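You operate a simulated robot arm through the tools that you are given. There is no shell and no other tool. Be economical: measure what you need, move in short steps, check, and stop when the job is done.

You run a simulated robot arm. Do the job below in one go: nothing can be reset, and whatever is moved stays where it is left.

Task
Switch off, park the orange plug, free the lever and wind the cable.
Fine: bench strip off before the plug comes out; plug in the orange dish; reel lever to FREE; wind till the slack is gone; leave the other plugs in and the power box dial off.

It is judged by the outcome, as a careful person would: the job done as asked, and still so three seconds after it is handed in. It fails if anything else is knocked over, pushed out of place, dropped, spilled or broken.

Robot
A 7-joint arm with a two-finger gripper on a trunk, on a base that drives. Base frame: it is fixed to the floor where the robot stands at the start and does not move with it; the origin is under the middle of the robot, x ahead of it, y to its left, z up. Units: m, degrees, N and s.
With the tool pointing down near the work surface it reaches from about 0.32 to 0.8 m from the robot's upright axis, wherever it stands. Its first joint turns from -166.0 to 166.0 degrees. Places, roughly: black plug [0.7, -0.1, 0.9]; dial of the power box [0.6, 0.4, 1]; inside of the orange dish [0.8, -0.5, 0.9]; orange cable reel [0.6, -0.5, 0.9]; orange socket [0.8, -0.1, 0.9]; reel lever [0.4, -0.4, 0.9]; switch of the bench strip [0.5, -0.1, 0.9]; test bench [0.7, 0.3, 0.5]; yellow plug [0.5, -0.1, 0.9]. Payload 2.45 kg.
The tool frame sits at the grasp point between the pads (the TCP): z along the fingers, y along the line on which they close. The tips reach 0.027 m beyond it. The gripper opens to 0.08 m. The gripper's body begins 0.054 m behind the TCP.
Orientation is told as [roll, pitch, yaw] about the base's x, y, z axes, in that order, counted from this pose: with the fingers straight down and closing along the base's y, the tool's x points along the base's -x, its y along +y and its z along -z.

Tools
- The arm moves only by the tool apply_moves. Its argument "series" is a list of rows, each an object of numbers (a shift or turn left out is 0, a gripper value left out holds the last): "x", "y", "z": the shift along the base's x, y, z in m; "ax", "ay", "az": the turn, a rotation vector about the base's x, y, z in degrees; "fingers": the opening, from 0 (shut) to 1 (fully open). In form: [{"x": .., "y": .., "z": .., "ax": .., "ay": .., "az": .., "fingers": ..}, ...]. A call has 1 to 20 rows; each row shifts and turns the commanded pose from where the row before left it. A row lasts 0.2 s, in which the tool goes at most 0.05 m and 8.6 degrees; a call with a longer step from one row to the next is refused whole, and so is a gripper value outside its range. A pose out of reach is approached as far as the arm can. The call stops where the force on the tool passes 70 N (or 10 N more than at its start, if that is more) or the arm is blocked; 0.2 s more then pass. Each finger travels about 0.153 m/s and halts on what it meets, pressing with about 20 N; the grip force reading is that of the motor and also rises with nothing between the fingers. The clock runs only during rows and for 0.2 s after the last one: add rows that do not move to give the fingers time. It gives the time, the measured TCP pose, the force on the tool (base axes), the opening and the grip force at its end, in the units of the frame above (readings bear some noise), with the torque about the TCP (base axes, N m) and any sound that the robot's microphone picked up.
- Cameras (640 x 400 px; columns grow to the right, rows downward): "scene" is now at [0.0498, 0.1055, 1.6689]; the picture's right is [-0.43, -0.90, 0.00], its down [-0.67, 0.32, -0.67] and it looks along [0.60, -0.29, -0.74] (base axes); focal length 252 px, centre (320, 200). "wrist" rides on the gripper at [0.063, 0.013, -0.079] in the tool frame; the picture's right is [-0.19, 0.98, 0.00], its down [-0.72, -0.14, -0.68] and it looks along [-0.67, -0.13, 0.73] (tool axes); focal length 226 px, centre (320, 200). There is no depth. A picture from a camera that has moved, and an enlarged one, comes with that camera's place and axes in the base frame and with its lens.
- snapshot(camera): a new picture of that camera. It takes no simulated time.
- move_column(by): slides the trunk up (or, below 0, down) by that many m; the arm and the scene camera ride with it, the base frame stays. It gives what a move gives, with no picture.
- steer(legs): drives the robot by 1 to 6 legs, each [ahead, turn to the left] in m and degrees, along the robot's own axes; the way and the turn of a leg run together, so that a leg with both is an arc; at most 1.5 m and 180 degrees a leg. The arm and the cameras ride along, it lands a little off, and it stops where it bumps. It gives what a move gives.
- pan_tilt(pan, tilt): turns the head with the scene camera to pan (to the left, within 120 degrees either way) and tilt (down, from -29 to 69), counted from straight ahead of the robot. It gives what a move gives.
- close_up(camera, box): a new picture of the part [left, top, right, bottom] of that camera's present view, enlarged. It takes no simulated time.
- job_done(): hands the job in; it is judged then, once.

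Go step by step. Nothing tells you exact positions but the pictures and the camera data: compare them with the known pose of the tool, close in by small moves and look again before you grip or let go. The budget is 120 turns and 78 pictures, counting those below and the enlarged ones. Unless the task says otherwise, let go and move clear before handing in, and close with one line.

The tools are called after "Emit:" as a command line: name --argument value ..., lists and objects as JSON in quotes. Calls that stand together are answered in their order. apply_moves: Moves the arm, as the interface text tells. Its arguments: {"type":"object","properties":{"series":{"type":"array","items":{"type":"object","properties":{"x":{"type":"number"},"y":{"type":"number"},"z":{"type":"number"},"ax":{"type":"number"},"ay":{"type":"number"},"az":{"type":"number"},"fingers":{"type":"number"}}}}},"required":["series"]} The other tools are called the same way: move_column (by) slides the trunk up or down; steer (legs) drives the base; pan_tilt (pan, tilt) turns the head that bears the scene camera; snapshot (camera) takes a picture; close_up (camera, box) takes an enlarged picture of a part of a camera's view; job_done () hands the job in.

At the start:

```text
t: 0.0
tcp_pos: [0.3856, -0.3079, 1.311]
tool_rot: [-0.1, 0.1, 0.1]
contact_force: [-0.5, 0.1, 0.1]
torque: [0.01, 0.0, 0.0]
opening: 0.0799
grip_force: 0.1
trunk travel left (down, up): [-0.3, 0.24]
robot x, y, heading: [-0.0018, 0.0022, 0.3]
head pan, tilt: [-25.8, 47.9]
```

scene: 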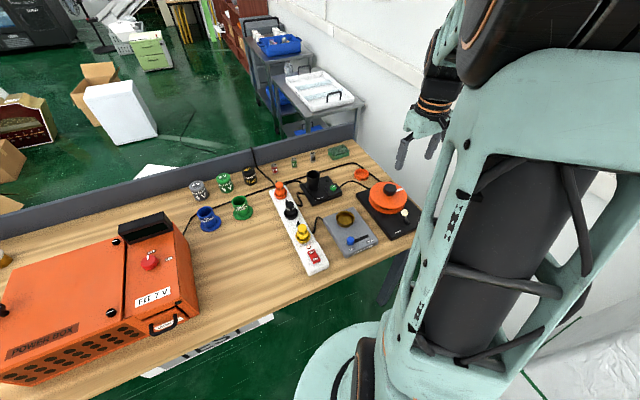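
wrist: 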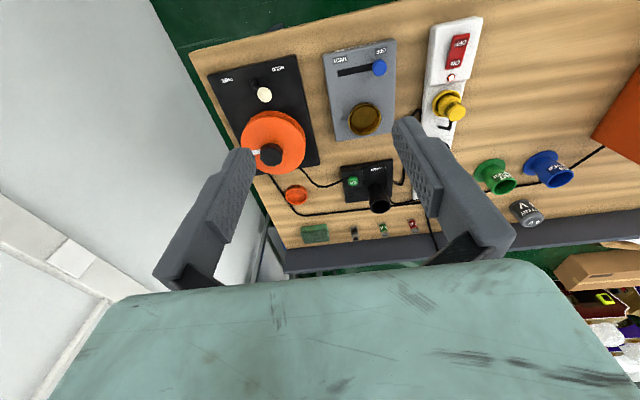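

The strip with its rocker switch, three plugs, the reel with its lever and the dish are all in view. I'll enlarge both pictures to read the labels and measure.

Emit:
close_up --camera "scene" --box '[240, 140, 440, 280]'

Emit:
close_up --camera "wrist" --box '[200, 10, 520, 250]'

```text
2.86 times, centred on (340, 210) of scene
camera zoom: at [0.0498, 0.1055, 1.6689], right [-0.43, -0.9, 0.0], down [-0.67, 0.32, -0.67], along [0.6, -0.29, -0.74], focal length 721 px, centre (263, 171)
```

zoom: 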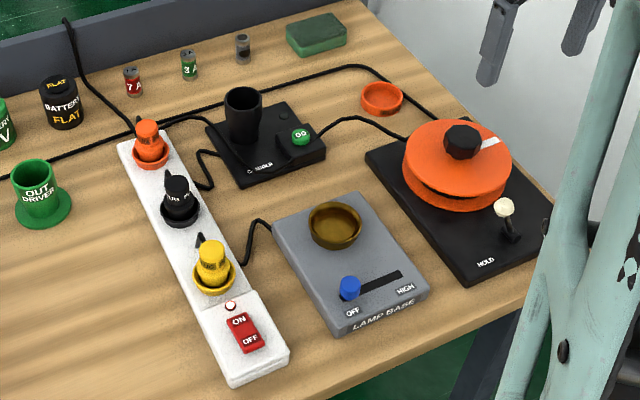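

```text
1.67 times, centred on (360, 130) of wrist
camera zoom: at [0.3222, -0.2961, 1.3903], right [0.19, 0.98, 0.0], down [0.72, -0.14, 0.68], along [0.67, -0.13, -0.73], focal length 377 px, centre (253, 317)
```

zoom: 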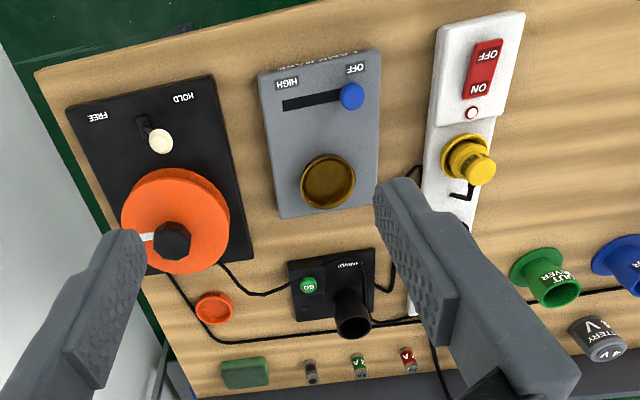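

The rocker's OFF end is the near one, at about (0.44, -0.06, 0.89). I'll shut the fingers and move above it at a safe height.

Emit:
apply_moves --series '[{"x": 0.004, "y": 0.031, "z": -0.031, "fingers": 0}, {"x": 0.004, "y": 0.031, "z": -0.031}, {"x": 0.004, "y": 0.031, "z": -0.031}, {"x": 0.004, "y": 0.031, "z": -0.031}, {"x": 0.004, "y": 0.031, "z": -0.031}, {"x": 0.004, "y": 0.031, "z": -0.031}, {"x": 0.004, "y": 0.031, "z": -0.031}, {"x": 0.004, "y": 0.031, "z": -0.031}, {}]'

Emit:
snapshot --camera "wrist"

Emit:
snapshot --camera "scene"

```text
t: 2.0
tcp_pos: [0.4168, -0.0593, 1.0622]
tool_rot: [0.0, 0.0, 0.1]
contact_force: [0.4, -0.1, -0.4]
torque: [0.02, -0.02, 0.01]
opening: 0.0002
grip_force: 19.9
trunk travel left (down, up): [-0.3, 0.24]
robot x, y, heading: [-0.0018, 0.0004, -0.1]
head pan, tilt: [-25.8, 47.9]
```

```text
73 pictures are left
camera wrist: at [0.3537, -0.0468, 1.1422], right [0.19, 0.98, 0.0], down [0.72, -0.14, 0.68], along [0.67, -0.13, -0.73], focal length 226 px, centre (320, 200)
```

wrist: 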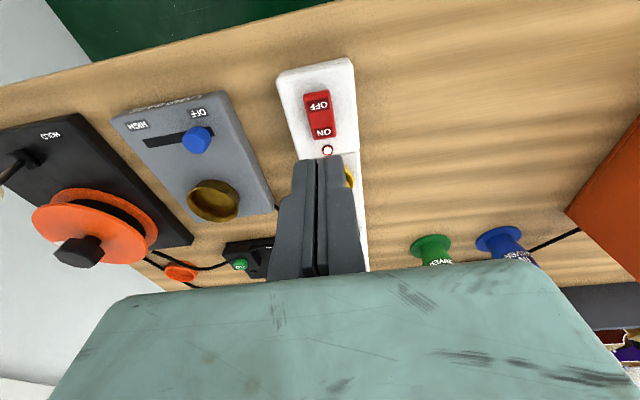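

```text
72 pictures are left
camera scene: at [0.0497, 0.1055, 1.6689], right [-0.44, -0.9, 0.0], down [-0.67, 0.32, -0.67], along [0.6, -0.29, -0.74], focal length 252 px, centre (320, 200)
```

scene: 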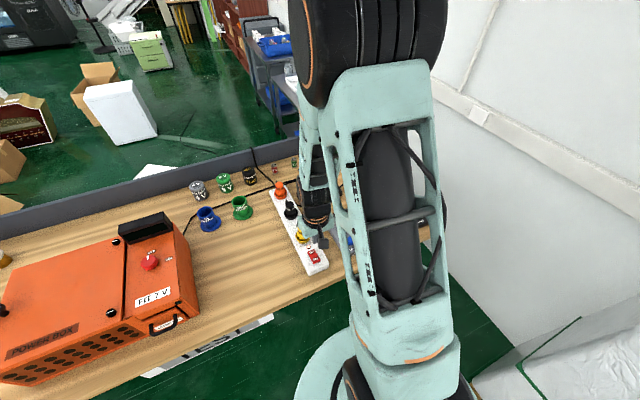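

The OFF end of the rocker works out at (0.443, -0.066, 0.89). I'll line up, descend, and push gently.

Emit:
apply_moves --series '[{"x": 0.013, "y": -0.0035, "z": -0.03}, {"x": 0.012, "y": -0.0035, "z": -0.03}, {"z": -0.04}, {"z": -0.026}, {}]'

Emit:
close_up --camera "wrist" --box '[220, 80, 420, 240]'

```text
t: 3.2
tcp_pos: [0.4404, -0.0671, 0.936]
tool_rot: [0.0, -0.1, 0.1]
contact_force: [-0.4, -0.5, 0.1]
torque: [-0.02, 0.03, 0.0]
opening: 0.0
grip_force: 19.1
trunk travel left (down, up): [-0.3, 0.24]
robot x, y, heading: [0.0007, -0.001, 0.2]
head pan, tilt: [-25.8, 47.9]
```

```text
2.50 times, centred on (320, 160) of wrist
camera zoom: at [0.3781, -0.0549, 1.0161], right [0.19, 0.98, 0.0], down [0.72, -0.14, 0.68], along [0.67, -0.13, -0.73], focal length 565 px, centre (320, 300)
```

zoom: 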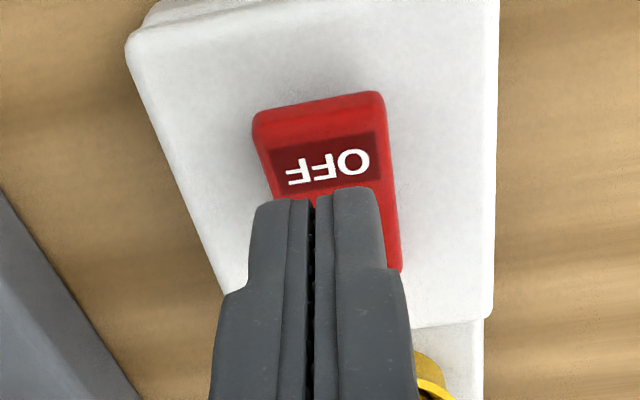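

The tip sits over the OFF half, about 2 cm above it. I'll push down in small steps.

Emit:
apply_moves --series '[{"x": 0.001, "z": -0.008}, {"z": -0.006}, {"z": -0.004}, {"z": -0.004}, {"z": -0.004}, {"z": -0.003}, {}]'

```text
t: 4.3
tcp_pos: [0.4404, -0.0656, 0.9185]
tool_rot: [-0.2, -0.4, 0.2]
contact_force: [-16.3, 1.7, 45.4]
torque: [0.04, -0.15, 0.03]
opening: 0.0059
grip_force: 29.9
trunk travel left (down, up): [-0.3, 0.24]
robot x, y, heading: [0.001, 0.0014, -0.1]
head pan, tilt: [-25.8, 47.9]
stopped in row 5: the force on the tool passed its limit at 80 N (the readings are from after the stop); the commanded pose is now the measured one
```

It met the rocker at 80 N with no click reported. I'll lift and look.

Emit:
apply_moves --series '[{"z": 0.03}, {"x": -0.025, "z": 0.03}, {}]'

Emit:
close_up --camera "wrist" --box '[220, 50, 420, 200]'

Emit:
close_up --camera "scene" --box '[260, 170, 360, 280]'

```text
t: 5.1
tcp_pos: [0.4194, -0.0664, 0.9759]
tool_rot: [-0.1, -0.3, 0.1]
contact_force: [0.6, -0.2, -0.2]
torque: [-0.01, -0.01, 0.02]
opening: 0.0
grip_force: 30.6
trunk travel left (down, up): [-0.3, 0.24]
robot x, y, heading: [0.0007, -0.0012, 0.1]
head pan, tilt: [-25.8, 47.9]
```

```text
2.67 times, centred on (320, 125) of wrist
camera zoom: at [0.3552, -0.0546, 1.0555], right [0.19, 0.98, 0.0], down [0.71, -0.14, 0.69], along [0.67, -0.13, -0.73], focal length 603 px, centre (320, 400)
```

zoom: 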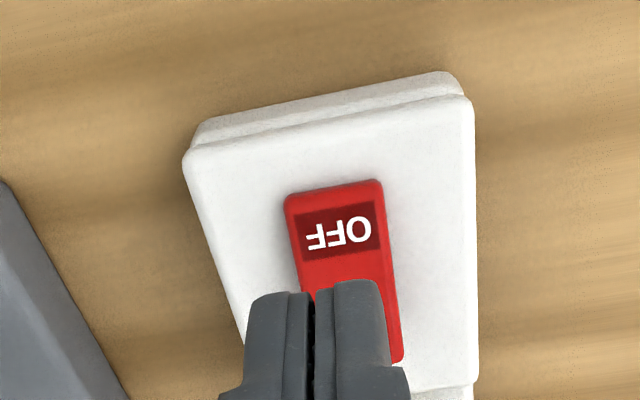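

```text
3.64 times, centred on (310, 225) of scene
camera zoom: at [0.0495, 0.1056, 1.6688], right [-0.43, -0.9, 0.0], down [-0.67, 0.32, -0.67], along [0.6, -0.29, -0.74], focal length 918 px, centre (356, 109)
```

zoom: 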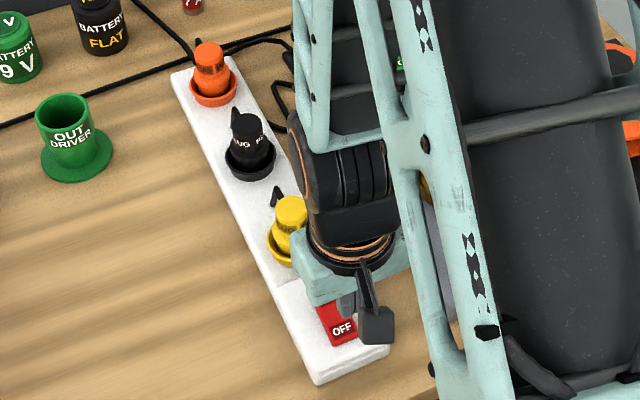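

The OFF end looks lower than before; I'll raise the arm a little to see the whole rocker and its lamp.

Emit:
apply_moves --series '[{"x": -0.01, "z": 0.045}, {"z": 0.045}, {}]'

Emit:
close_up --camera "wrist" --box '[240, 60, 400, 180]'

```text
t: 5.9
tcp_pos: [0.4085, -0.0679, 1.0638]
tool_rot: [-0.1, -0.3, 0.1]
contact_force: [0.0, 0.8, -0.6]
torque: [-0.02, 0.02, 0.0]
opening: 0.0002
grip_force: 29.7
trunk travel left (down, up): [-0.3, 0.24]
robot x, y, heading: [0.0002, 0.0, 0.1]
head pan, tilt: [-25.8, 47.9]
```

```text
3.33 times, centred on (320, 120) of wrist
camera zoom: at [0.3448, -0.0552, 1.1437], right [0.19, 0.98, 0.0], down [0.72, -0.14, 0.68], along [0.67, -0.13, -0.73], focal length 754 px, centre (320, 467)
```

zoom: 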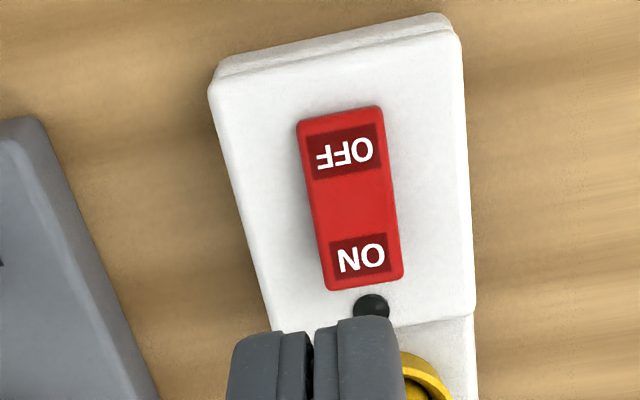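

The rocker lies on OFF and the lamp is dark. Now I'll look at the orange plug and its cable, and at the room between base and bench.

Emit:
apply_moves --series '[{"y": -0.01, "z": 0.05}, {"z": 0.05, "x": 0.04}, {"z": 0.04, "x": 0.05}, {"x": 0.05}, {"x": 0.05, "fingers": 1}, {}]'

Emit:
snapshot --camera "wrist"

Emit:
pan_tilt --pan -20 --tilt 69

Emit:
snapshot --camera "scene"

```text
refused: row 1 steps farther than a row can; nothing moved
```

```text
67 pictures are left
camera wrist: at [0.3448, -0.0552, 1.1437], right [0.19, 0.98, 0.0], down [0.72, -0.14, 0.68], along [0.67, -0.13, -0.73], focal length 226 px, centre (320, 200)
```

wrist: 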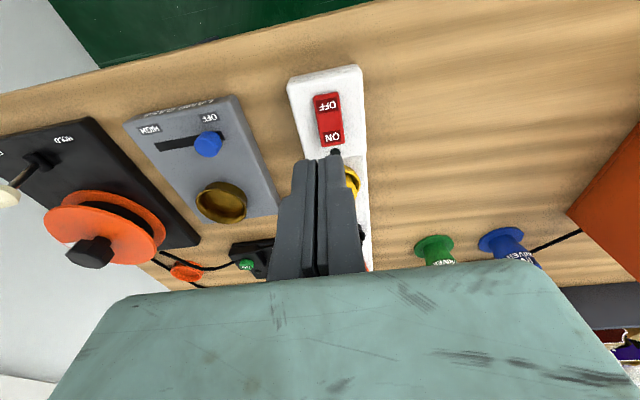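

```text
t: 6.7
tcp_pos: [0.4072, -0.0671, 1.0644]
tool_rot: [-0.1, -0.2, 0.1]
contact_force: [0.7, 0.8, 0.4]
torque: [0.01, 0.02, -0.03]
opening: 0.0
grip_force: 30.2
trunk travel left (down, up): [-0.3, 0.24]
robot x, y, heading: [-0.0017, -0.0023, 0.3]
head pan, tilt: [-20.0, 68.8]
```

```text
66 pictures are left
camera scene: at [0.0312, 0.1208, 1.6441], right [-0.34, -0.94, 0.0], down [-0.88, 0.32, -0.36], along [0.34, -0.12, -0.93], focal length 252 px, centre (320, 200)
```

scene: 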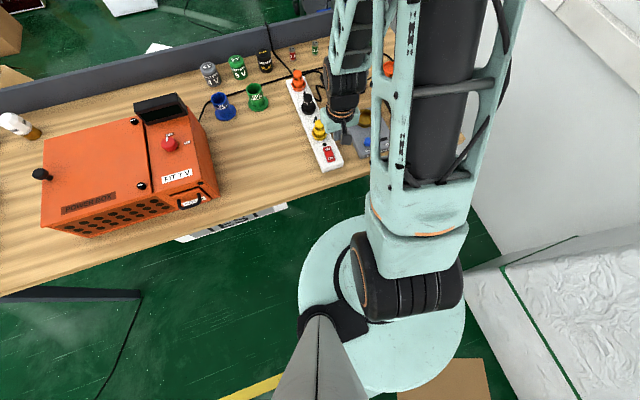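

The switch is off. The base has about 0.1 m of free room ahead, and the dish is slightly beyond reach, so I'll raise the arm and shift the base a little towards the right front.

Emit:
apply_moves --series '[{"z": 0.045}, {"z": 0.045}, {"z": 0.045}, {"z": 0.045}, {"fingers": 1}]'

Emit:
steer --legs '[[0, -60], [0.15, 0]]'

Emit:
pan_tilt --pan 45 --tilt 50

Emit:
snapshot --camera "scene"

```text
t: 7.9
tcp_pos: [0.408, -0.0675, 1.2383]
tool_rot: [0.1, 0.4, 0.0]
contact_force: [0.2, -0.4, 0.5]
torque: [-0.03, 0.01, -0.01]
opening: 0.08
grip_force: 0.1
trunk travel left (down, up): [-0.3, 0.24]
robot x, y, heading: [-0.0008, -0.0005, -0.2]
head pan, tilt: [-20.0, 68.8]
```

```text
t: 12.0
tcp_pos: [0.2207, -0.5171, 1.2397]
tool_rot: [0.0, -0.1, -59.7]
contact_force: [0.3, -0.2, 0.0]
torque: [0.03, 0.01, 0.01]
opening: 0.0802
grip_force: 0.0
trunk travel left (down, up): [-0.3, 0.24]
robot x, y, heading: [0.0733, -0.1273, -59.8]
head pan, tilt: [-20.0, 68.8]
```

```text
t: 13.4
tcp_pos: [0.2212, -0.516, 1.2406]
tool_rot: [0.0, 0.1, -59.8]
contact_force: [-0.1, -0.7, -0.4]
torque: [-0.01, -0.01, -0.02]
opening: 0.0801
grip_force: 0.1
trunk travel left (down, up): [-0.3, 0.24]
robot x, y, heading: [0.0714, -0.1304, -59.8]
head pan, tilt: [45.0, 50.0]
```

```text
65 pictures are left
camera scene: at [0.216, -0.1134, 1.6684], right [-0.91, -0.41, 0.0], down [-0.3, 0.68, -0.67], along [0.27, -0.61, -0.75], focal length 252 px, centre (320, 200)
```

scene: 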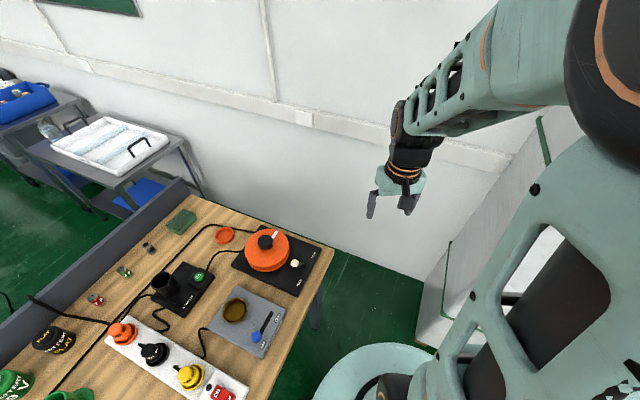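

The base moved as planned and the head sees the right side of the bench freely. I'll zoom in on that.

Emit:
close_up --camera "scene" --box '[190, 210, 350, 310]'

Emit:
close_up --camera "scene" --box '[60, 280, 252, 400]'

```text
4.00 times, centred on (270, 260) of scene
camera zoom: at [0.216, -0.1134, 1.6684], right [-0.91, -0.41, 0.0], down [-0.3, 0.68, -0.67], along [0.27, -0.61, -0.75], focal length 1010 px, centre (520, -40)
```

zoom: 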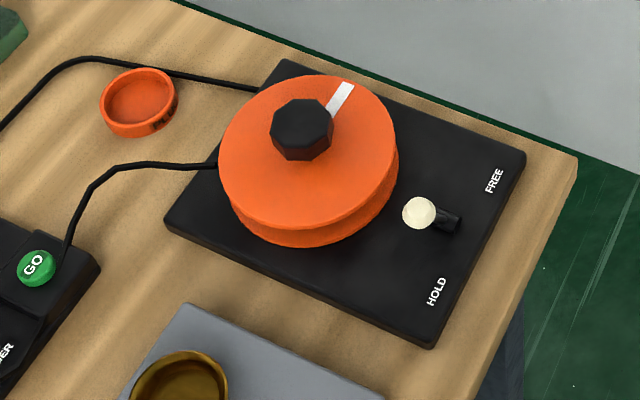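

```text
3.33 times, centred on (156, 340) of scene
camera zoom: at [0.216, -0.1134, 1.6684], right [-0.91, -0.41, 0.0], down [-0.3, 0.68, -0.67], along [0.27, -0.61, -0.75], focal length 841 px, centre (867, -267)
```

zoom: 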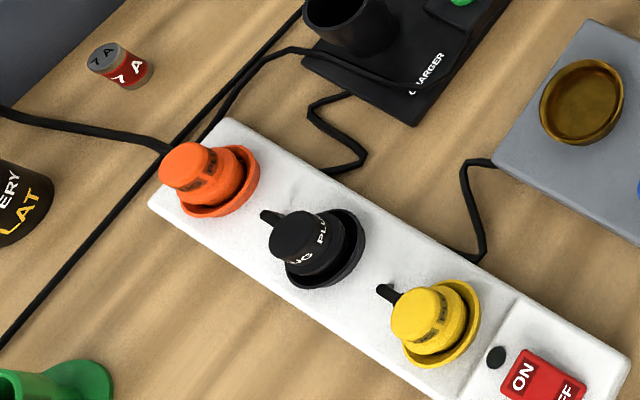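

The lever leans to HOLD (knob at about (0.437, -0.421, 0.96)), and FREE is toward -y. The orange plug stands at about (0.76, -0.065), so I'll carry the open gripper over there, turned back to zero yaw.

Emit:
apply_moves --series '[{"x": 0.03, "y": 0.033, "az": 4.6}, {"x": 0.03, "y": 0.033, "az": 4.6}, {"x": 0.03, "y": 0.033, "az": 4.6}, {"x": 0.03, "y": 0.033, "az": 4.6}, {"x": 0.03, "y": 0.033, "az": 4.6}, {"x": 0.03, "y": 0.033, "az": 4.6}, {"x": 0.03, "y": 0.033, "az": 4.6}, {"x": 0.03, "y": 0.033, "az": 4.6}, {"x": 0.03, "y": 0.033, "az": 4.6}, {"x": 0.03, "y": 0.033, "az": 4.6}, {"x": 0.03, "y": 0.033, "az": 4.6}, {"x": 0.03, "y": 0.033, "az": 4.6}, {"x": 0.03, "y": 0.033, "az": 4.6}, {"x": 0.01, "y": 0.017, "z": -0.03}, {"z": -0.03}, {}]'

Emit:
snapshot --camera "wrist"

```text
t: 16.8
tcp_pos: [0.6231, -0.0694, 1.1798]
tool_rot: [0.0, -0.1, 0.0]
contact_force: [-0.3, 0.6, 0.1]
torque: [0.03, 0.03, 0.02]
opening: 0.0802
grip_force: 0.0
trunk travel left (down, up): [-0.3, 0.24]
robot x, y, heading: [0.0729, -0.1282, -59.9]
head pan, tilt: [45.0, 50.0]
```

```text
62 pictures are left
camera wrist: at [0.5594, -0.058, 1.2603], right [0.19, 0.98, 0.0], down [0.72, -0.14, 0.68], along [0.67, -0.13, -0.73], focal length 226 px, centre (320, 200)
```

wrist: 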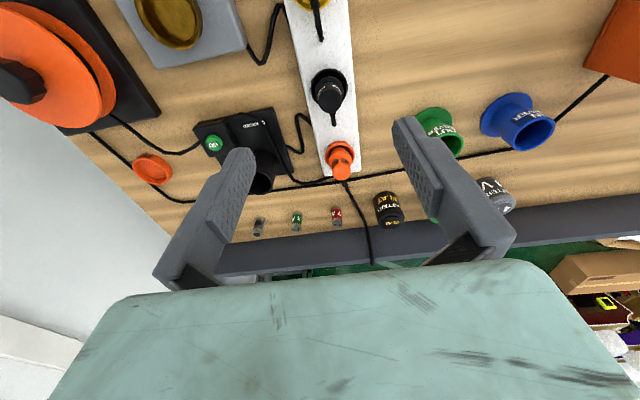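

The plug is at about (0.788, -0.066), top near z 0.95. I'll come closer for a check.

Emit:
apply_moves --series '[{"x": 0.035, "z": -0.03}, {"x": 0.035, "y": 0.002, "z": -0.035}, {"x": 0.035, "z": -0.03}, {"x": 0.03, "y": 0.002}, {"x": 0.012}, {}]'

Emit:
snapshot --camera "wrist"

Emit:
close_up --camera "scene" --box '[20, 240, 212, 360]'

```text
t: 18.2
tcp_pos: [0.7692, -0.0675, 1.0862]
tool_rot: [-0.1, -0.1, -0.1]
contact_force: [-1.3, 0.0, -0.2]
torque: [-0.02, -0.02, -0.02]
opening: 0.0799
grip_force: 0.0
trunk travel left (down, up): [-0.3, 0.24]
robot x, y, heading: [0.0749, -0.1271, -59.8]
head pan, tilt: [45.0, 50.0]
```

```text
61 pictures are left
camera wrist: at [0.7063, -0.0542, 1.1662], right [0.19, 0.98, 0.0], down [0.72, -0.14, 0.68], along [0.67, -0.13, -0.73], focal length 226 px, centre (320, 200)
```

wrist: 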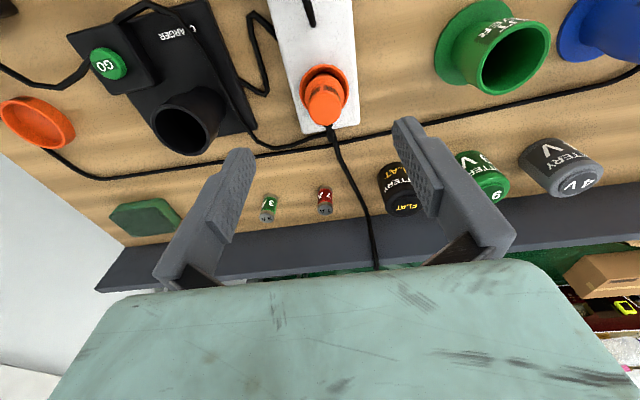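

```text
3.33 times, centred on (116, 300) of scene
camera zoom: at [0.259, -0.0611, 1.666], right [-0.26, -0.97, 0.0], down [-0.74, 0.2, -0.64], along [0.62, -0.16, -0.77], focal length 841 px, centre (1000, -133)
```

zoom: 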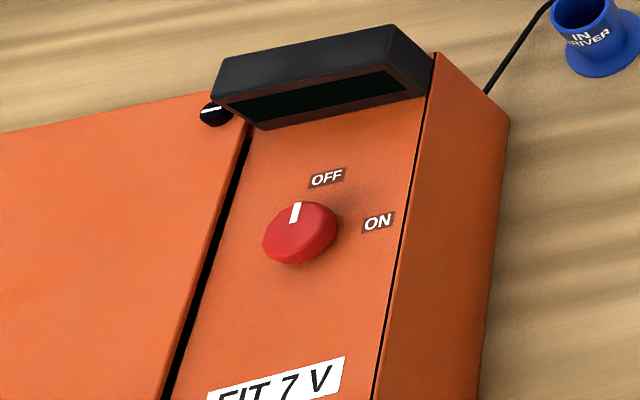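

The plug's axis is at (0.784, -0.066), its body about 33 mm wide and its top near 0.955. I'll descend around it with the fingers across the strip.

Emit:
apply_moves --series '[{"x": 0.0145, "y": 0.0015, "z": -0.035}, {"z": -0.035}, {"z": -0.035}, {"z": -0.02}, {"z": -0.015}, {}]'

Emit:
snapshot --camera "wrist"

Emit:
snapshot --camera "scene"

```text
t: 19.6
tcp_pos: [0.783, -0.0645, 0.946]
tool_rot: [0.1, 0.0, -0.1]
contact_force: [0.2, -0.2, 0.3]
torque: [-0.05, -0.04, 0.01]
opening: 0.08
grip_force: 0.0
trunk travel left (down, up): [-0.3, 0.24]
robot x, y, heading: [0.0716, -0.1291, -59.5]
head pan, tilt: [45.0, 50.0]
```

```text
59 pictures are left
camera wrist: at [0.7194, -0.0526, 1.0261], right [0.19, 0.98, 0.0], down [0.72, -0.14, 0.68], along [0.67, -0.13, -0.73], focal length 226 px, centre (320, 200)
```

wrist: 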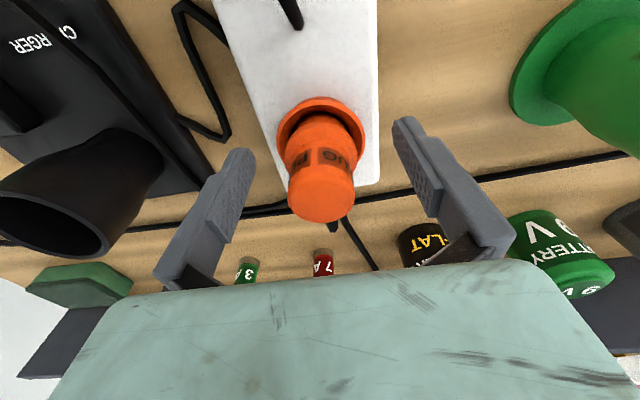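

```text
58 pictures are left
camera scene: at [0.2591, -0.0611, 1.6659], right [-0.26, -0.97, 0.0], down [-0.74, 0.2, -0.64], along [0.62, -0.16, -0.77], focal length 252 px, centre (320, 200)
```

scene: 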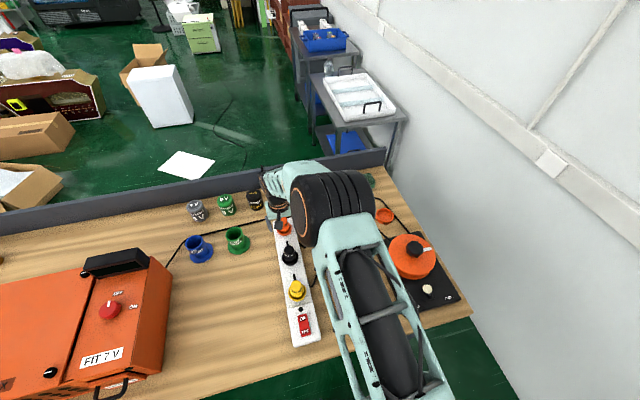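

The plug is centred between the fingers. I'll lower 8 mm and close.

Emit:
apply_moves --series '[{"z": -0.008}, {"fingers": 0}, {}, {}, {}]'

Emit:
snapshot --camera "wrist"

```text
t: 20.8
tcp_pos: [0.7825, -0.0664, 0.9383]
tool_rot: [0.0, 0.1, 0.0]
contact_force: [0.4, 0.4, -0.5]
torque: [0.02, -0.04, -0.01]
opening: 0.041
grip_force: 20.4
trunk travel left (down, up): [-0.3, 0.24]
robot x, y, heading: [0.0746, -0.128, -59.7]
head pan, tilt: [45.0, 50.0]
heard: snap
```

```text
57 pictures are left
camera wrist: at [0.7195, -0.0528, 1.018], right [0.19, 0.98, 0.0], down [0.72, -0.14, 0.68], along [0.67, -0.13, -0.73], focal length 226 px, centre (320, 200)
```

wrist: 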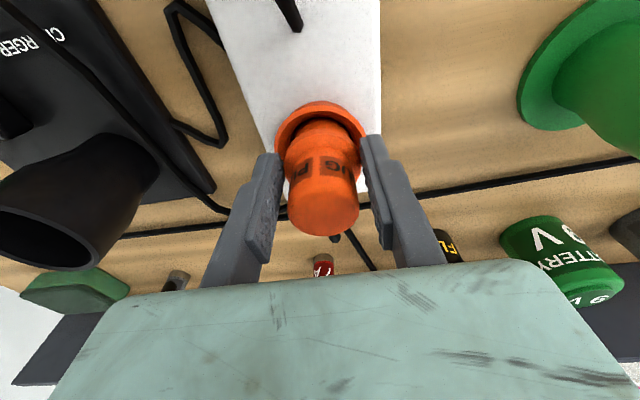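

The fingers hold the plug at 41 mm and I heard a snap. I'll pull straight up in small steps.

Emit:
apply_moves --series '[{"z": 0.006}, {"z": 0.008}, {"z": 0.012}, {"z": 0.016}, {"z": 0.02}, {}]'

Emit:
snapshot --camera "wrist"

Emit:
close_up --camera "scene" --box '[230, 170, 470, 350]'

```text
t: 22.2
tcp_pos: [0.7812, -0.065, 0.9988]
tool_rot: [0.0, 0.0, 0.0]
contact_force: [-0.4, 0.7, -1.4]
torque: [0.02, 0.01, 0.01]
opening: 0.03
grip_force: 19.9
trunk travel left (down, up): [-0.3, 0.24]
robot x, y, heading: [0.0727, -0.1236, -60.0]
head pan, tilt: [45.0, 50.0]
```

```text
56 pictures are left
camera wrist: at [0.7185, -0.0519, 1.0794], right [0.19, 0.98, 0.0], down [0.72, -0.14, 0.68], along [0.67, -0.13, -0.73], focal length 226 px, centre (320, 200)
```

wrist: 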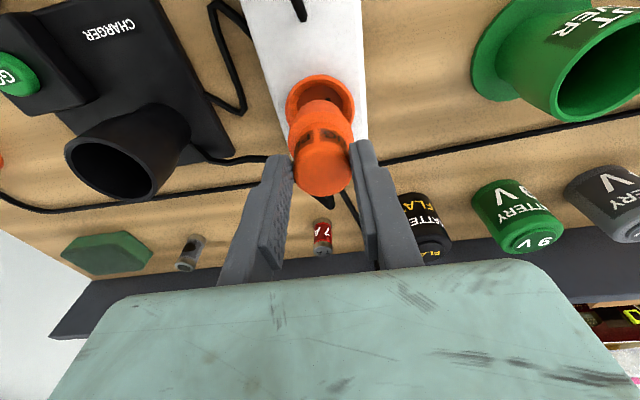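

```text
2.22 times, centred on (350, 260) of scene
camera zoom: at [0.259, -0.0611, 1.6659], right [-0.26, -0.97, 0.0], down [-0.74, 0.2, -0.64], along [0.62, -0.16, -0.77], focal length 561 px, centre (253, 67)
```

zoom: 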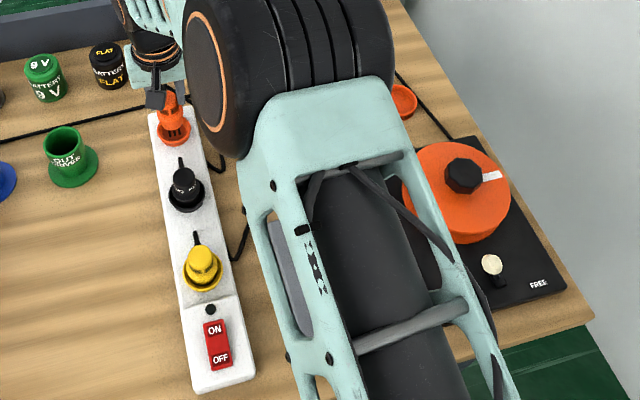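

The plug rose, but the opening fell from 41 to 30 mm, so the fingers may have slid up on it. I'll look closely before going on.

Emit:
close_up --camera "wrist" --box '[240, 60, 400, 220]'

Emit:
close_up --camera "scene" --box '[275, 190, 325, 230]'

```text
2.50 times, centred on (320, 140) of wrist
camera zoom: at [0.7185, -0.0519, 1.0794], right [0.19, 0.98, 0.0], down [0.72, -0.14, 0.68], along [0.67, -0.13, -0.73], focal length 565 px, centre (320, 350)
```

zoom: 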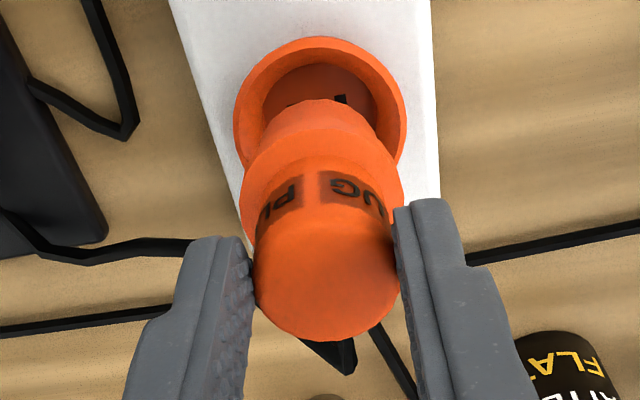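

```text
10.00 times, centred on (300, 210) of scene
camera zoom: at [0.259, -0.0611, 1.6659], right [-0.26, -0.97, 0.0], down [-0.74, 0.2, -0.64], along [0.62, -0.16, -0.77], focal length 2524 px, centre (520, 100)
```

zoom: 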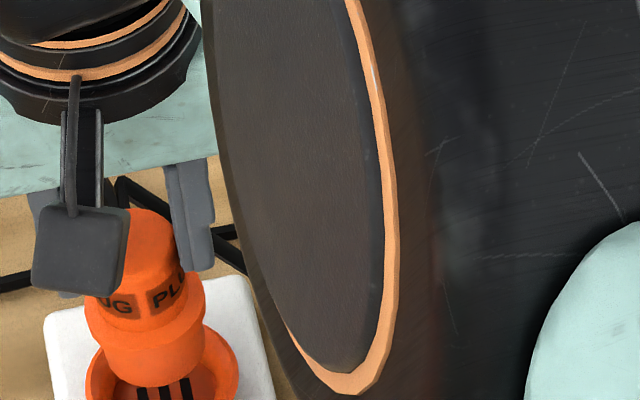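

The plug is fully out of the socket, held by its upper part. I'll raise it and carry it over the charger to above the orange dish at about (0.747, -0.449).

Emit:
apply_moves --series '[{"z": 0.03}, {"z": 0.035}, {"z": 0.035}, {"x": -0.0034, "y": -0.035}, {"x": -0.0034, "y": -0.035}, {"x": -0.0034, "y": -0.035}, {"x": -0.0034, "y": -0.035}, {"x": -0.0034, "y": -0.035}, {"x": -0.0034, "y": -0.035}, {"x": -0.0034, "y": -0.035}, {"x": -0.0034, "y": -0.035}, {"x": -0.0034, "y": -0.035}, {"x": -0.0034, "y": -0.035}, {"y": -0.034}, {}, {}]'

Emit:
snapshot --camera "wrist"

Emit:
snapshot --camera "scene"

```text
t: 25.6
tcp_pos: [0.7494, -0.4477, 1.0992]
tool_rot: [0.0, 0.1, -0.1]
contact_force: [0.1, -0.6, -0.9]
torque: [-0.01, -0.02, 0.0]
opening: 0.0301
grip_force: 20.1
trunk travel left (down, up): [-0.3, 0.24]
robot x, y, heading: [0.0769, -0.1275, -59.6]
head pan, tilt: [45.0, 50.0]
```

```text
52 pictures are left
camera wrist: at [0.686, -0.4364, 1.18], right [0.19, 0.98, 0.0], down [0.72, -0.14, 0.68], along [0.67, -0.13, -0.73], focal length 226 px, centre (320, 200)
```

wrist: 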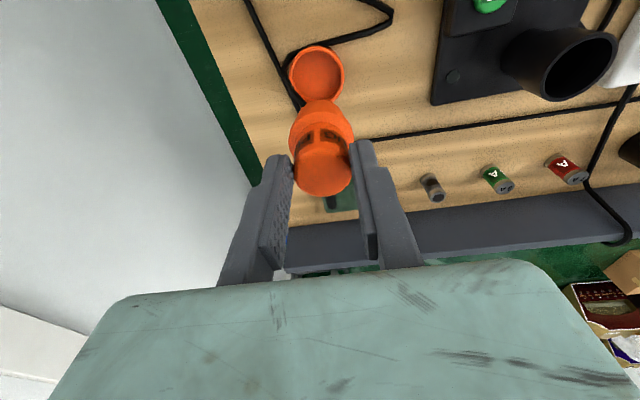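

```text
51 pictures are left
camera scene: at [0.259, -0.0613, 1.6659], right [-0.26, -0.97, 0.0], down [-0.74, 0.2, -0.64], along [0.62, -0.16, -0.77], focal length 252 px, centre (320, 200)
```

scene: 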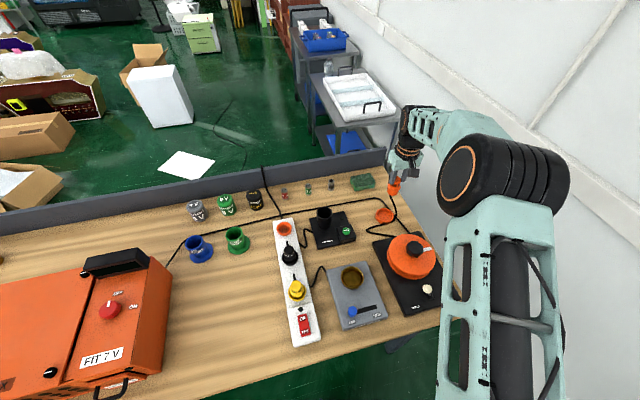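

The dish is slightly farther ahead, at about (0.756, -0.452). I'll correct, lower halfway and recheck.

Emit:
apply_moves --series '[{"x": 0.006, "y": -0.004, "z": -0.03}, {"z": -0.03}, {"z": -0.02}, {}]'

Emit:
snapshot --camera "wrist"

Emit:
close_up --camera "scene" --box '[340, 140, 440, 240]'

```text
t: 26.6
tcp_pos: [0.7546, -0.4521, 1.0198]
tool_rot: [0.0, 0.1, -0.1]
contact_force: [0.4, -0.2, -0.4]
torque: [-0.02, 0.01, -0.03]
opening: 0.0297
grip_force: 20.3
trunk travel left (down, up): [-0.3, 0.24]
robot x, y, heading: [0.0761, -0.1253, -59.8]
head pan, tilt: [45.0, 50.0]
```

```text
50 pictures are left
camera wrist: at [0.6918, -0.4395, 1.0994], right [0.19, 0.98, 0.0], down [0.72, -0.14, 0.68], along [0.67, -0.13, -0.73], focal length 226 px, centre (320, 200)
```

wrist: 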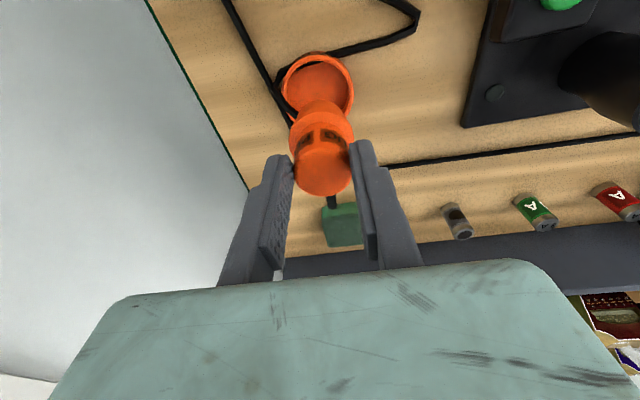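

```text
4.00 times, centred on (390, 190) of scene
camera zoom: at [0.259, -0.0613, 1.666], right [-0.26, -0.97, 0.0], down [-0.74, 0.2, -0.64], along [0.62, -0.16, -0.77], focal length 1010 px, centre (40, 240)
```

zoom: 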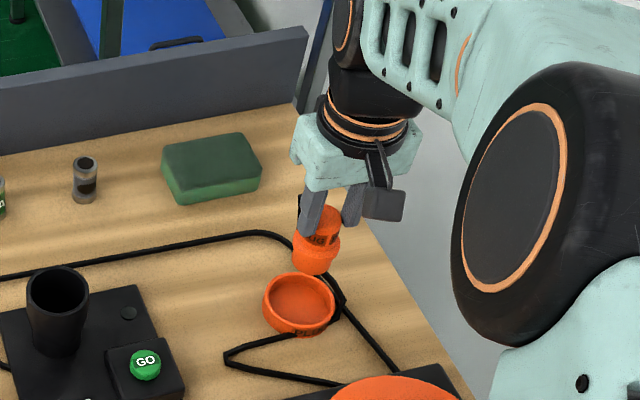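

The plug is right above the dish within a few millimetres. I'll lower it until it touches.

Emit:
apply_moves --series '[{"z": -0.02}, {"z": -0.015}, {"z": -0.01}, {}]'

Emit:
close_up --camera "wrist" --box '[240, 40, 400, 220]'

Emit:
close_up --camera "scene" --box '[350, 170, 430, 240]'

```text
t: 27.6
tcp_pos: [0.7558, -0.4519, 0.9734]
tool_rot: [0.0, -0.1, 0.0]
contact_force: [-0.6, 0.0, -1.7]
torque: [0.04, 0.01, -0.02]
opening: 0.0297
grip_force: 20.3
trunk travel left (down, up): [-0.3, 0.24]
robot x, y, heading: [0.0717, -0.1273, -59.9]
head pan, tilt: [45.0, 50.0]
```

```text
2.22 times, centred on (320, 130) of wrist
camera zoom: at [0.6933, -0.4395, 1.0549], right [0.19, 0.98, 0.0], down [0.72, -0.14, 0.68], along [0.67, -0.13, -0.73], focal length 502 px, centre (320, 356)
```

zoom: 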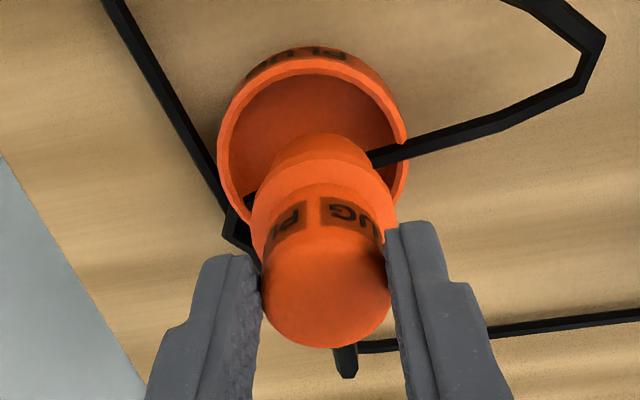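

```text
5.71 times, centred on (390, 205) of scene
camera zoom: at [0.259, -0.0613, 1.6659], right [-0.26, -0.97, 0.0], down [-0.74, 0.2, -0.64], along [0.62, -0.16, -0.77], focal length 1442 px, centre (-80, 171)
```

zoom: 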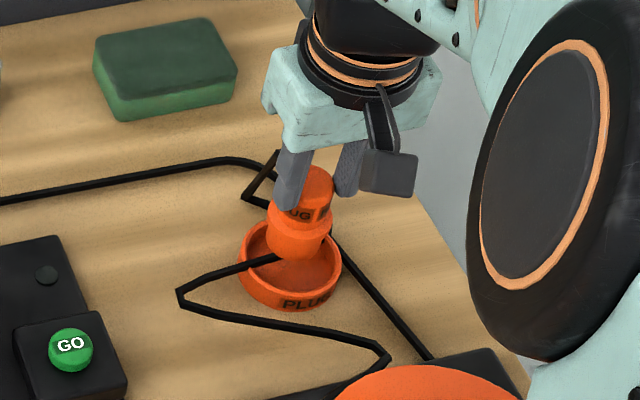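

It's about 2 cm above the dish floor and well centred. I'll continue down slowly until contact.

Emit:
apply_moves --series '[{"z": -0.008}, {"z": -0.006}, {"z": -0.004}, {"z": -0.003}, {}]'

Emit:
close_up --camera "scene" --box '[350, 170, 430, 240]'

```text
t: 28.8
tcp_pos: [0.7549, -0.4523, 0.9544]
tool_rot: [0.1, 0.0, 0.0]
contact_force: [-0.2, -0.1, -0.5]
torque: [-0.01, 0.0, 0.02]
opening: 0.0297
grip_force: 19.9
trunk travel left (down, up): [-0.3, 0.24]
robot x, y, heading: [0.0732, -0.1262, -60.1]
head pan, tilt: [45.0, 50.0]
```

```text
5.71 times, centred on (390, 205) of scene
camera zoom: at [0.2589, -0.0613, 1.6659], right [-0.26, -0.97, 0.0], down [-0.74, 0.2, -0.64], along [0.62, -0.16, -0.77], focal length 1442 px, centre (-80, 171)
```

zoom: 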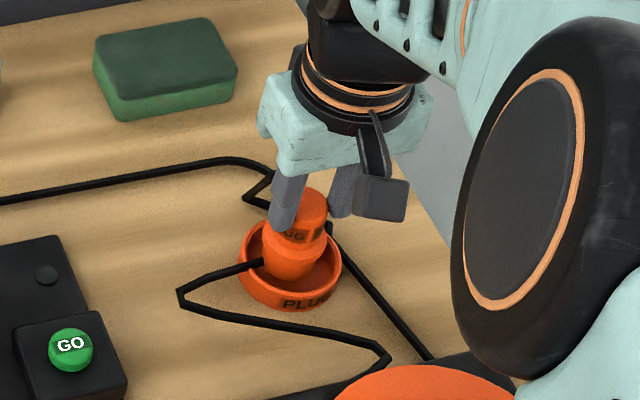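

Still no contact; a few more millimetres.

Emit:
apply_moves --series '[{"z": -0.003}, {"z": -0.003}, {"z": -0.003}, {}]'

```text
t: 29.8
tcp_pos: [0.7548, -0.4527, 0.9449]
tool_rot: [0.0, 0.0, 0.0]
contact_force: [-0.2, 0.5, -0.6]
torque: [-0.04, 0.03, -0.01]
opening: 0.0298
grip_force: 19.9
trunk travel left (down, up): [-0.3, 0.24]
robot x, y, heading: [0.0781, -0.1274, -59.7]
head pan, tilt: [45.0, 50.0]
```

Emit:
apply_moves --series '[{"z": -0.002}, {"z": -0.002}, {"z": -0.002}, {"z": -0.002}, {}]'

Emit:
close_up --camera "scene" --box '[350, 170, 430, 240]'

Emit:
close_up --camera "wrist" --box '[240, 40, 400, 220]'

```text
t: 31.0
tcp_pos: [0.7543, -0.4526, 0.9397]
tool_rot: [-0.1, -0.2, 0.0]
contact_force: [3.7, -6.0, 28.0]
torque: [-0.08, -0.51, 0.0]
opening: 0.0295
grip_force: 20.2
trunk travel left (down, up): [-0.3, 0.24]
robot x, y, heading: [0.0755, -0.1293, -59.8]
head pan, tilt: [45.0, 50.0]
```

```text
5.71 times, centred on (390, 205) of scene
camera zoom: at [0.2565, -0.0609, 1.6663], right [-0.26, -0.97, 0.0], down [-0.74, 0.2, -0.64], along [0.62, -0.16, -0.77], focal length 1442 px, centre (-80, 171)
```

zoom: 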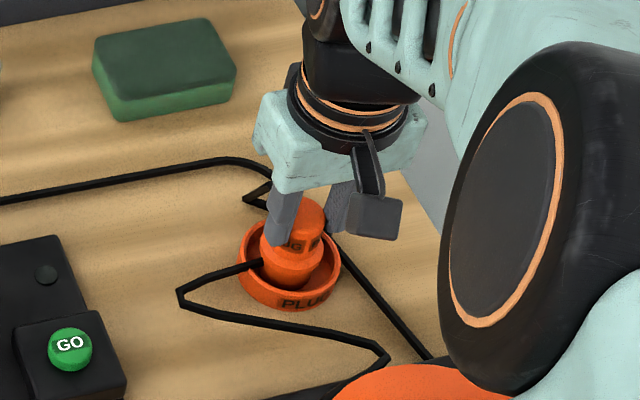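

```text
2.22 times, centred on (320, 130) of wrist
camera zoom: at [0.691, -0.4402, 1.0189], right [0.19, 0.98, 0.0], down [0.71, -0.14, 0.69], along [0.67, -0.13, -0.73], focal length 502 px, centre (320, 356)
```

zoom: 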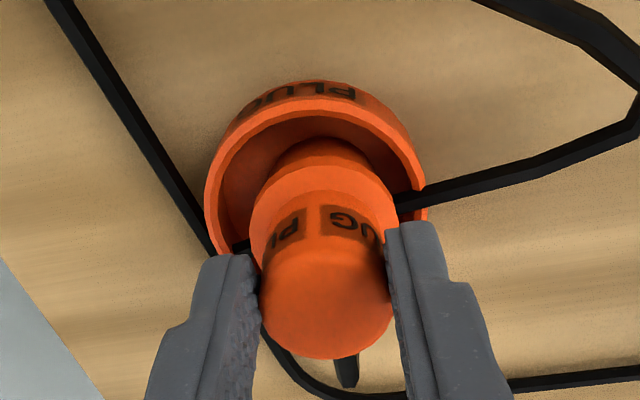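

It has bottomed out in the dish. I'll ease off the load, open partly, then rise.

Emit:
apply_moves --series '[{"z": 0.002}, {"fingers": 0.6}, {}, {"z": 0.01}, {"z": 0.03}, {"z": 0.04}, {}]'

Emit:
snapshot --camera "wrist"

Emit:
close_up --camera "scene" --box '[340, 170, 440, 250]'

```text
t: 32.6
tcp_pos: [0.7551, -0.4517, 1.0195]
tool_rot: [0.0, 0.0, 0.0]
contact_force: [-0.2, 0.1, 0.3]
torque: [0.01, 0.01, -0.01]
opening: 0.0478
grip_force: 0.1
trunk travel left (down, up): [-0.3, 0.24]
robot x, y, heading: [0.0743, -0.1295, -59.9]
head pan, tilt: [45.0, 50.0]
```

```text
43 pictures are left
camera wrist: at [0.6917, -0.4393, 1.0989], right [0.19, 0.98, 0.0], down [0.72, -0.14, 0.68], along [0.67, -0.13, -0.73], focal length 226 px, centre (320, 200)
```

wrist: 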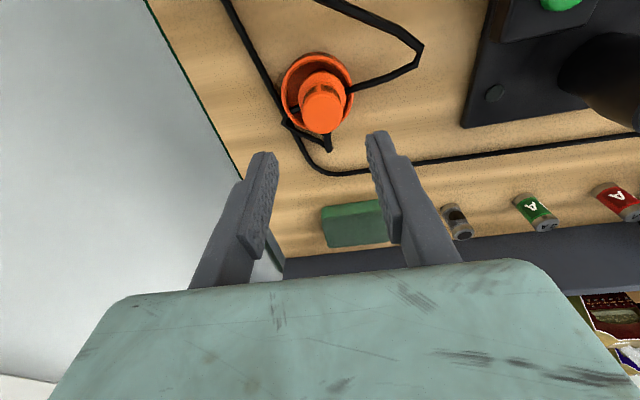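

```text
5.00 times, centred on (390, 210) of scene
camera zoom: at [0.2589, -0.0614, 1.6659], right [-0.26, -0.97, 0.0], down [-0.74, 0.2, -0.64], along [0.62, -0.16, -0.77], focal length 1262 px, centre (-30, 150)
```

zoom: 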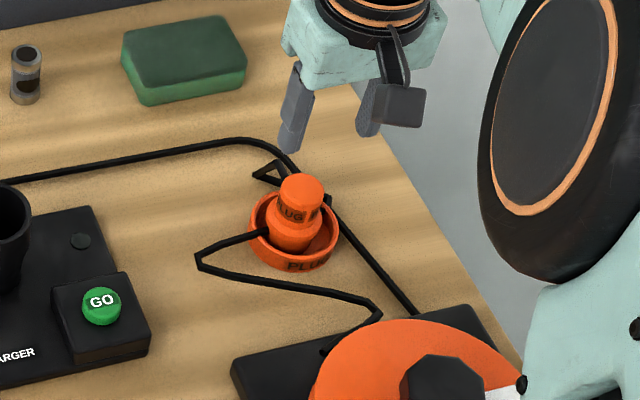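

The plug stands upright in the dish. Next is the lever: I'll shut the fingers and go to its HOLD side, viewing it from above first.

Emit:
apply_moves --series '[{"z": 0.045, "fingers": 0}, {"z": 0.04}, {"x": -0.036, "y": 0.01}, {"x": -0.036, "y": 0.01}, {"x": -0.036, "y": 0.01}, {"x": -0.036, "y": 0.01}, {"x": -0.036, "y": 0.01}, {"x": -0.036, "y": 0.01}, {"x": -0.036, "y": 0.01}, {"x": -0.036, "y": 0.01}, {"x": -0.036, "y": 0.01}, {}]'

Emit:
snapshot --camera "wrist"

Emit:
snapshot --camera "scene"

```text
t: 35.2
tcp_pos: [0.4308, -0.364, 1.1058]
tool_rot: [-0.1, 0.0, 0.1]
contact_force: [0.3, 0.0, 0.8]
torque: [-0.04, -0.01, 0.01]
opening: 0.0
grip_force: 20.0
trunk travel left (down, up): [-0.3, 0.24]
robot x, y, heading: [0.0733, -0.1313, -59.8]
head pan, tilt: [45.0, 50.0]
```

```text
41 pictures are left
camera wrist: at [0.3679, -0.3516, 1.1846], right [0.19, 0.98, 0.0], down [0.72, -0.14, 0.68], along [0.67, -0.13, -0.73], focal length 226 px, centre (320, 200)
```

wrist: 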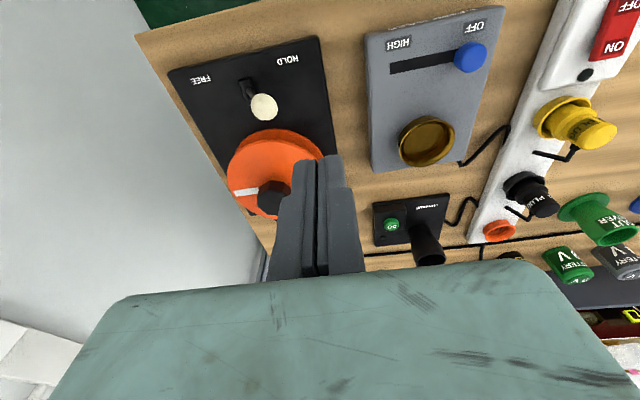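

```text
40 pictures are left
camera scene: at [0.2589, -0.0615, 1.6659], right [-0.26, -0.97, 0.0], down [-0.74, 0.2, -0.64], along [0.62, -0.16, -0.77], focal length 252 px, centre (320, 200)
```

scene: 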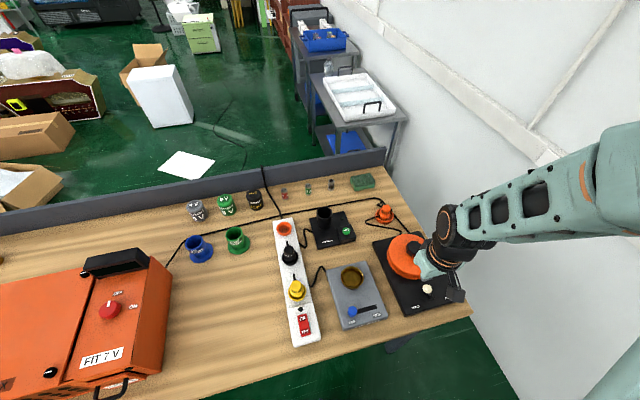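

Knob at (0.440, -0.4225, 0.96), pivot near y -0.452. I'll drop the shut tips beside it on the HOLD side and push toward -y.

Emit:
apply_moves --series '[{"x": 0.007, "y": -0.009, "z": -0.045}, {"z": -0.045}, {"z": -0.045}, {}, {"y": -0.01}, {"y": -0.01}, {"y": -0.01}, {"y": -0.01}, {"y": -0.01}, {"y": -0.01}, {}]'

Emit:
snapshot --camera "wrist"

```text
t: 37.6
tcp_pos: [0.438, -0.4322, 0.97]
tool_rot: [0.1, 0.1, 0.0]
contact_force: [-0.6, -0.3, -0.6]
torque: [-0.01, -0.01, 0.02]
opening: 0.0002
grip_force: 20.6
trunk travel left (down, up): [-0.3, 0.24]
robot x, y, heading: [0.0787, -0.129, -59.7]
head pan, tilt: [45.0, 50.0]
```

```text
39 pictures are left
camera wrist: at [0.3747, -0.4193, 1.0484], right [0.19, 0.98, 0.0], down [0.72, -0.14, 0.68], along [0.67, -0.13, -0.73], focal length 226 px, centre (320, 200)
```

wrist: 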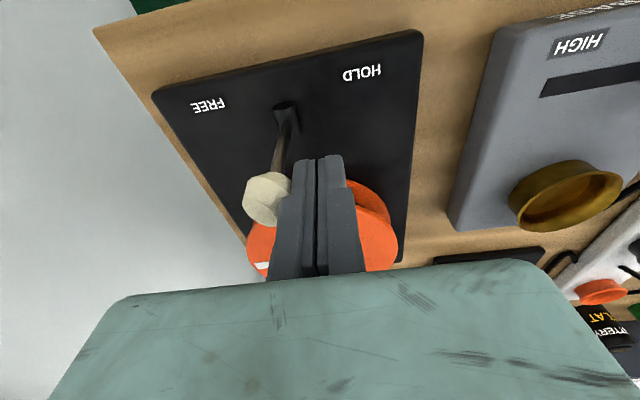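

The lever is being pushed over its middle. I'll keep on until it reaches the FREE stop.

Emit:
apply_moves --series '[{"y": -0.008}, {"y": -0.008}, {"y": -0.006}, {"y": -0.005}, {"y": -0.005}, {}]'

Emit:
snapshot --camera "wrist"

```text
t: 39.0
tcp_pos: [0.4375, -0.4638, 0.9692]
tool_rot: [0.1, -0.1, 0.0]
contact_force: [-0.7, 0.2, 0.3]
torque: [-0.01, 0.03, 0.01]
opening: 0.0
grip_force: 19.7
trunk travel left (down, up): [-0.3, 0.24]
robot x, y, heading: [0.0729, -0.1314, -60.0]
head pan, tilt: [45.0, 50.0]
```

```text
38 pictures are left
camera wrist: at [0.3747, -0.4513, 1.0488], right [0.19, 0.98, 0.0], down [0.72, -0.14, 0.68], along [0.67, -0.13, -0.73], focal length 226 px, centre (320, 200)
```

wrist: 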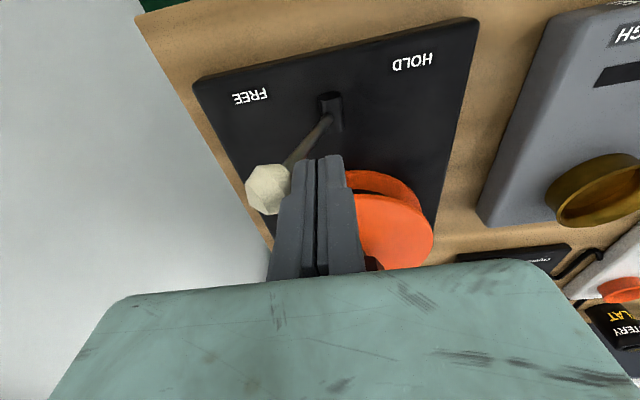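

The knob has swung to y ≈ -0.49. A little more push will tell if it is at the stop.

Emit:
apply_moves --series '[{"y": -0.004}, {"y": -0.004}, {"y": -0.003}, {"y": -0.003}, {}]'

Emit:
snapshot --camera "wrist"

```text
t: 40.2
tcp_pos: [0.4374, -0.4694, 0.9674]
tool_rot: [0.2, 0.3, 0.1]
contact_force: [-2.3, 51.0, -10.2]
torque: [0.27, 0.02, 0.05]
opening: 0.0
grip_force: 20.1
trunk travel left (down, up): [-0.3, 0.24]
robot x, y, heading: [0.0743, -0.1294, -60.0]
head pan, tilt: [45.0, 50.0]
```

```text
37 pictures are left
camera wrist: at [0.3746, -0.4579, 1.0487], right [0.19, 0.98, 0.0], down [0.72, -0.14, 0.68], along [0.67, -0.13, -0.74], focal length 226 px, centre (320, 200)
```

wrist: 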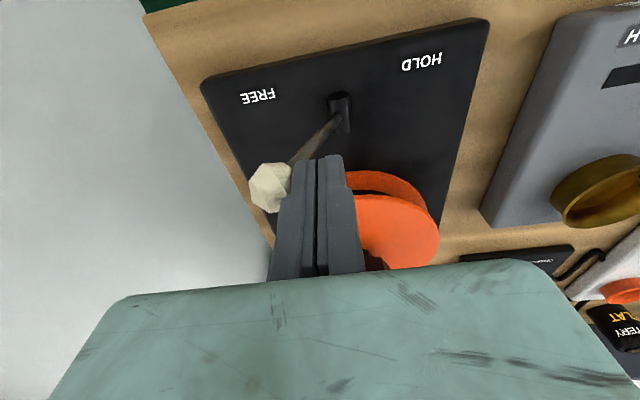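

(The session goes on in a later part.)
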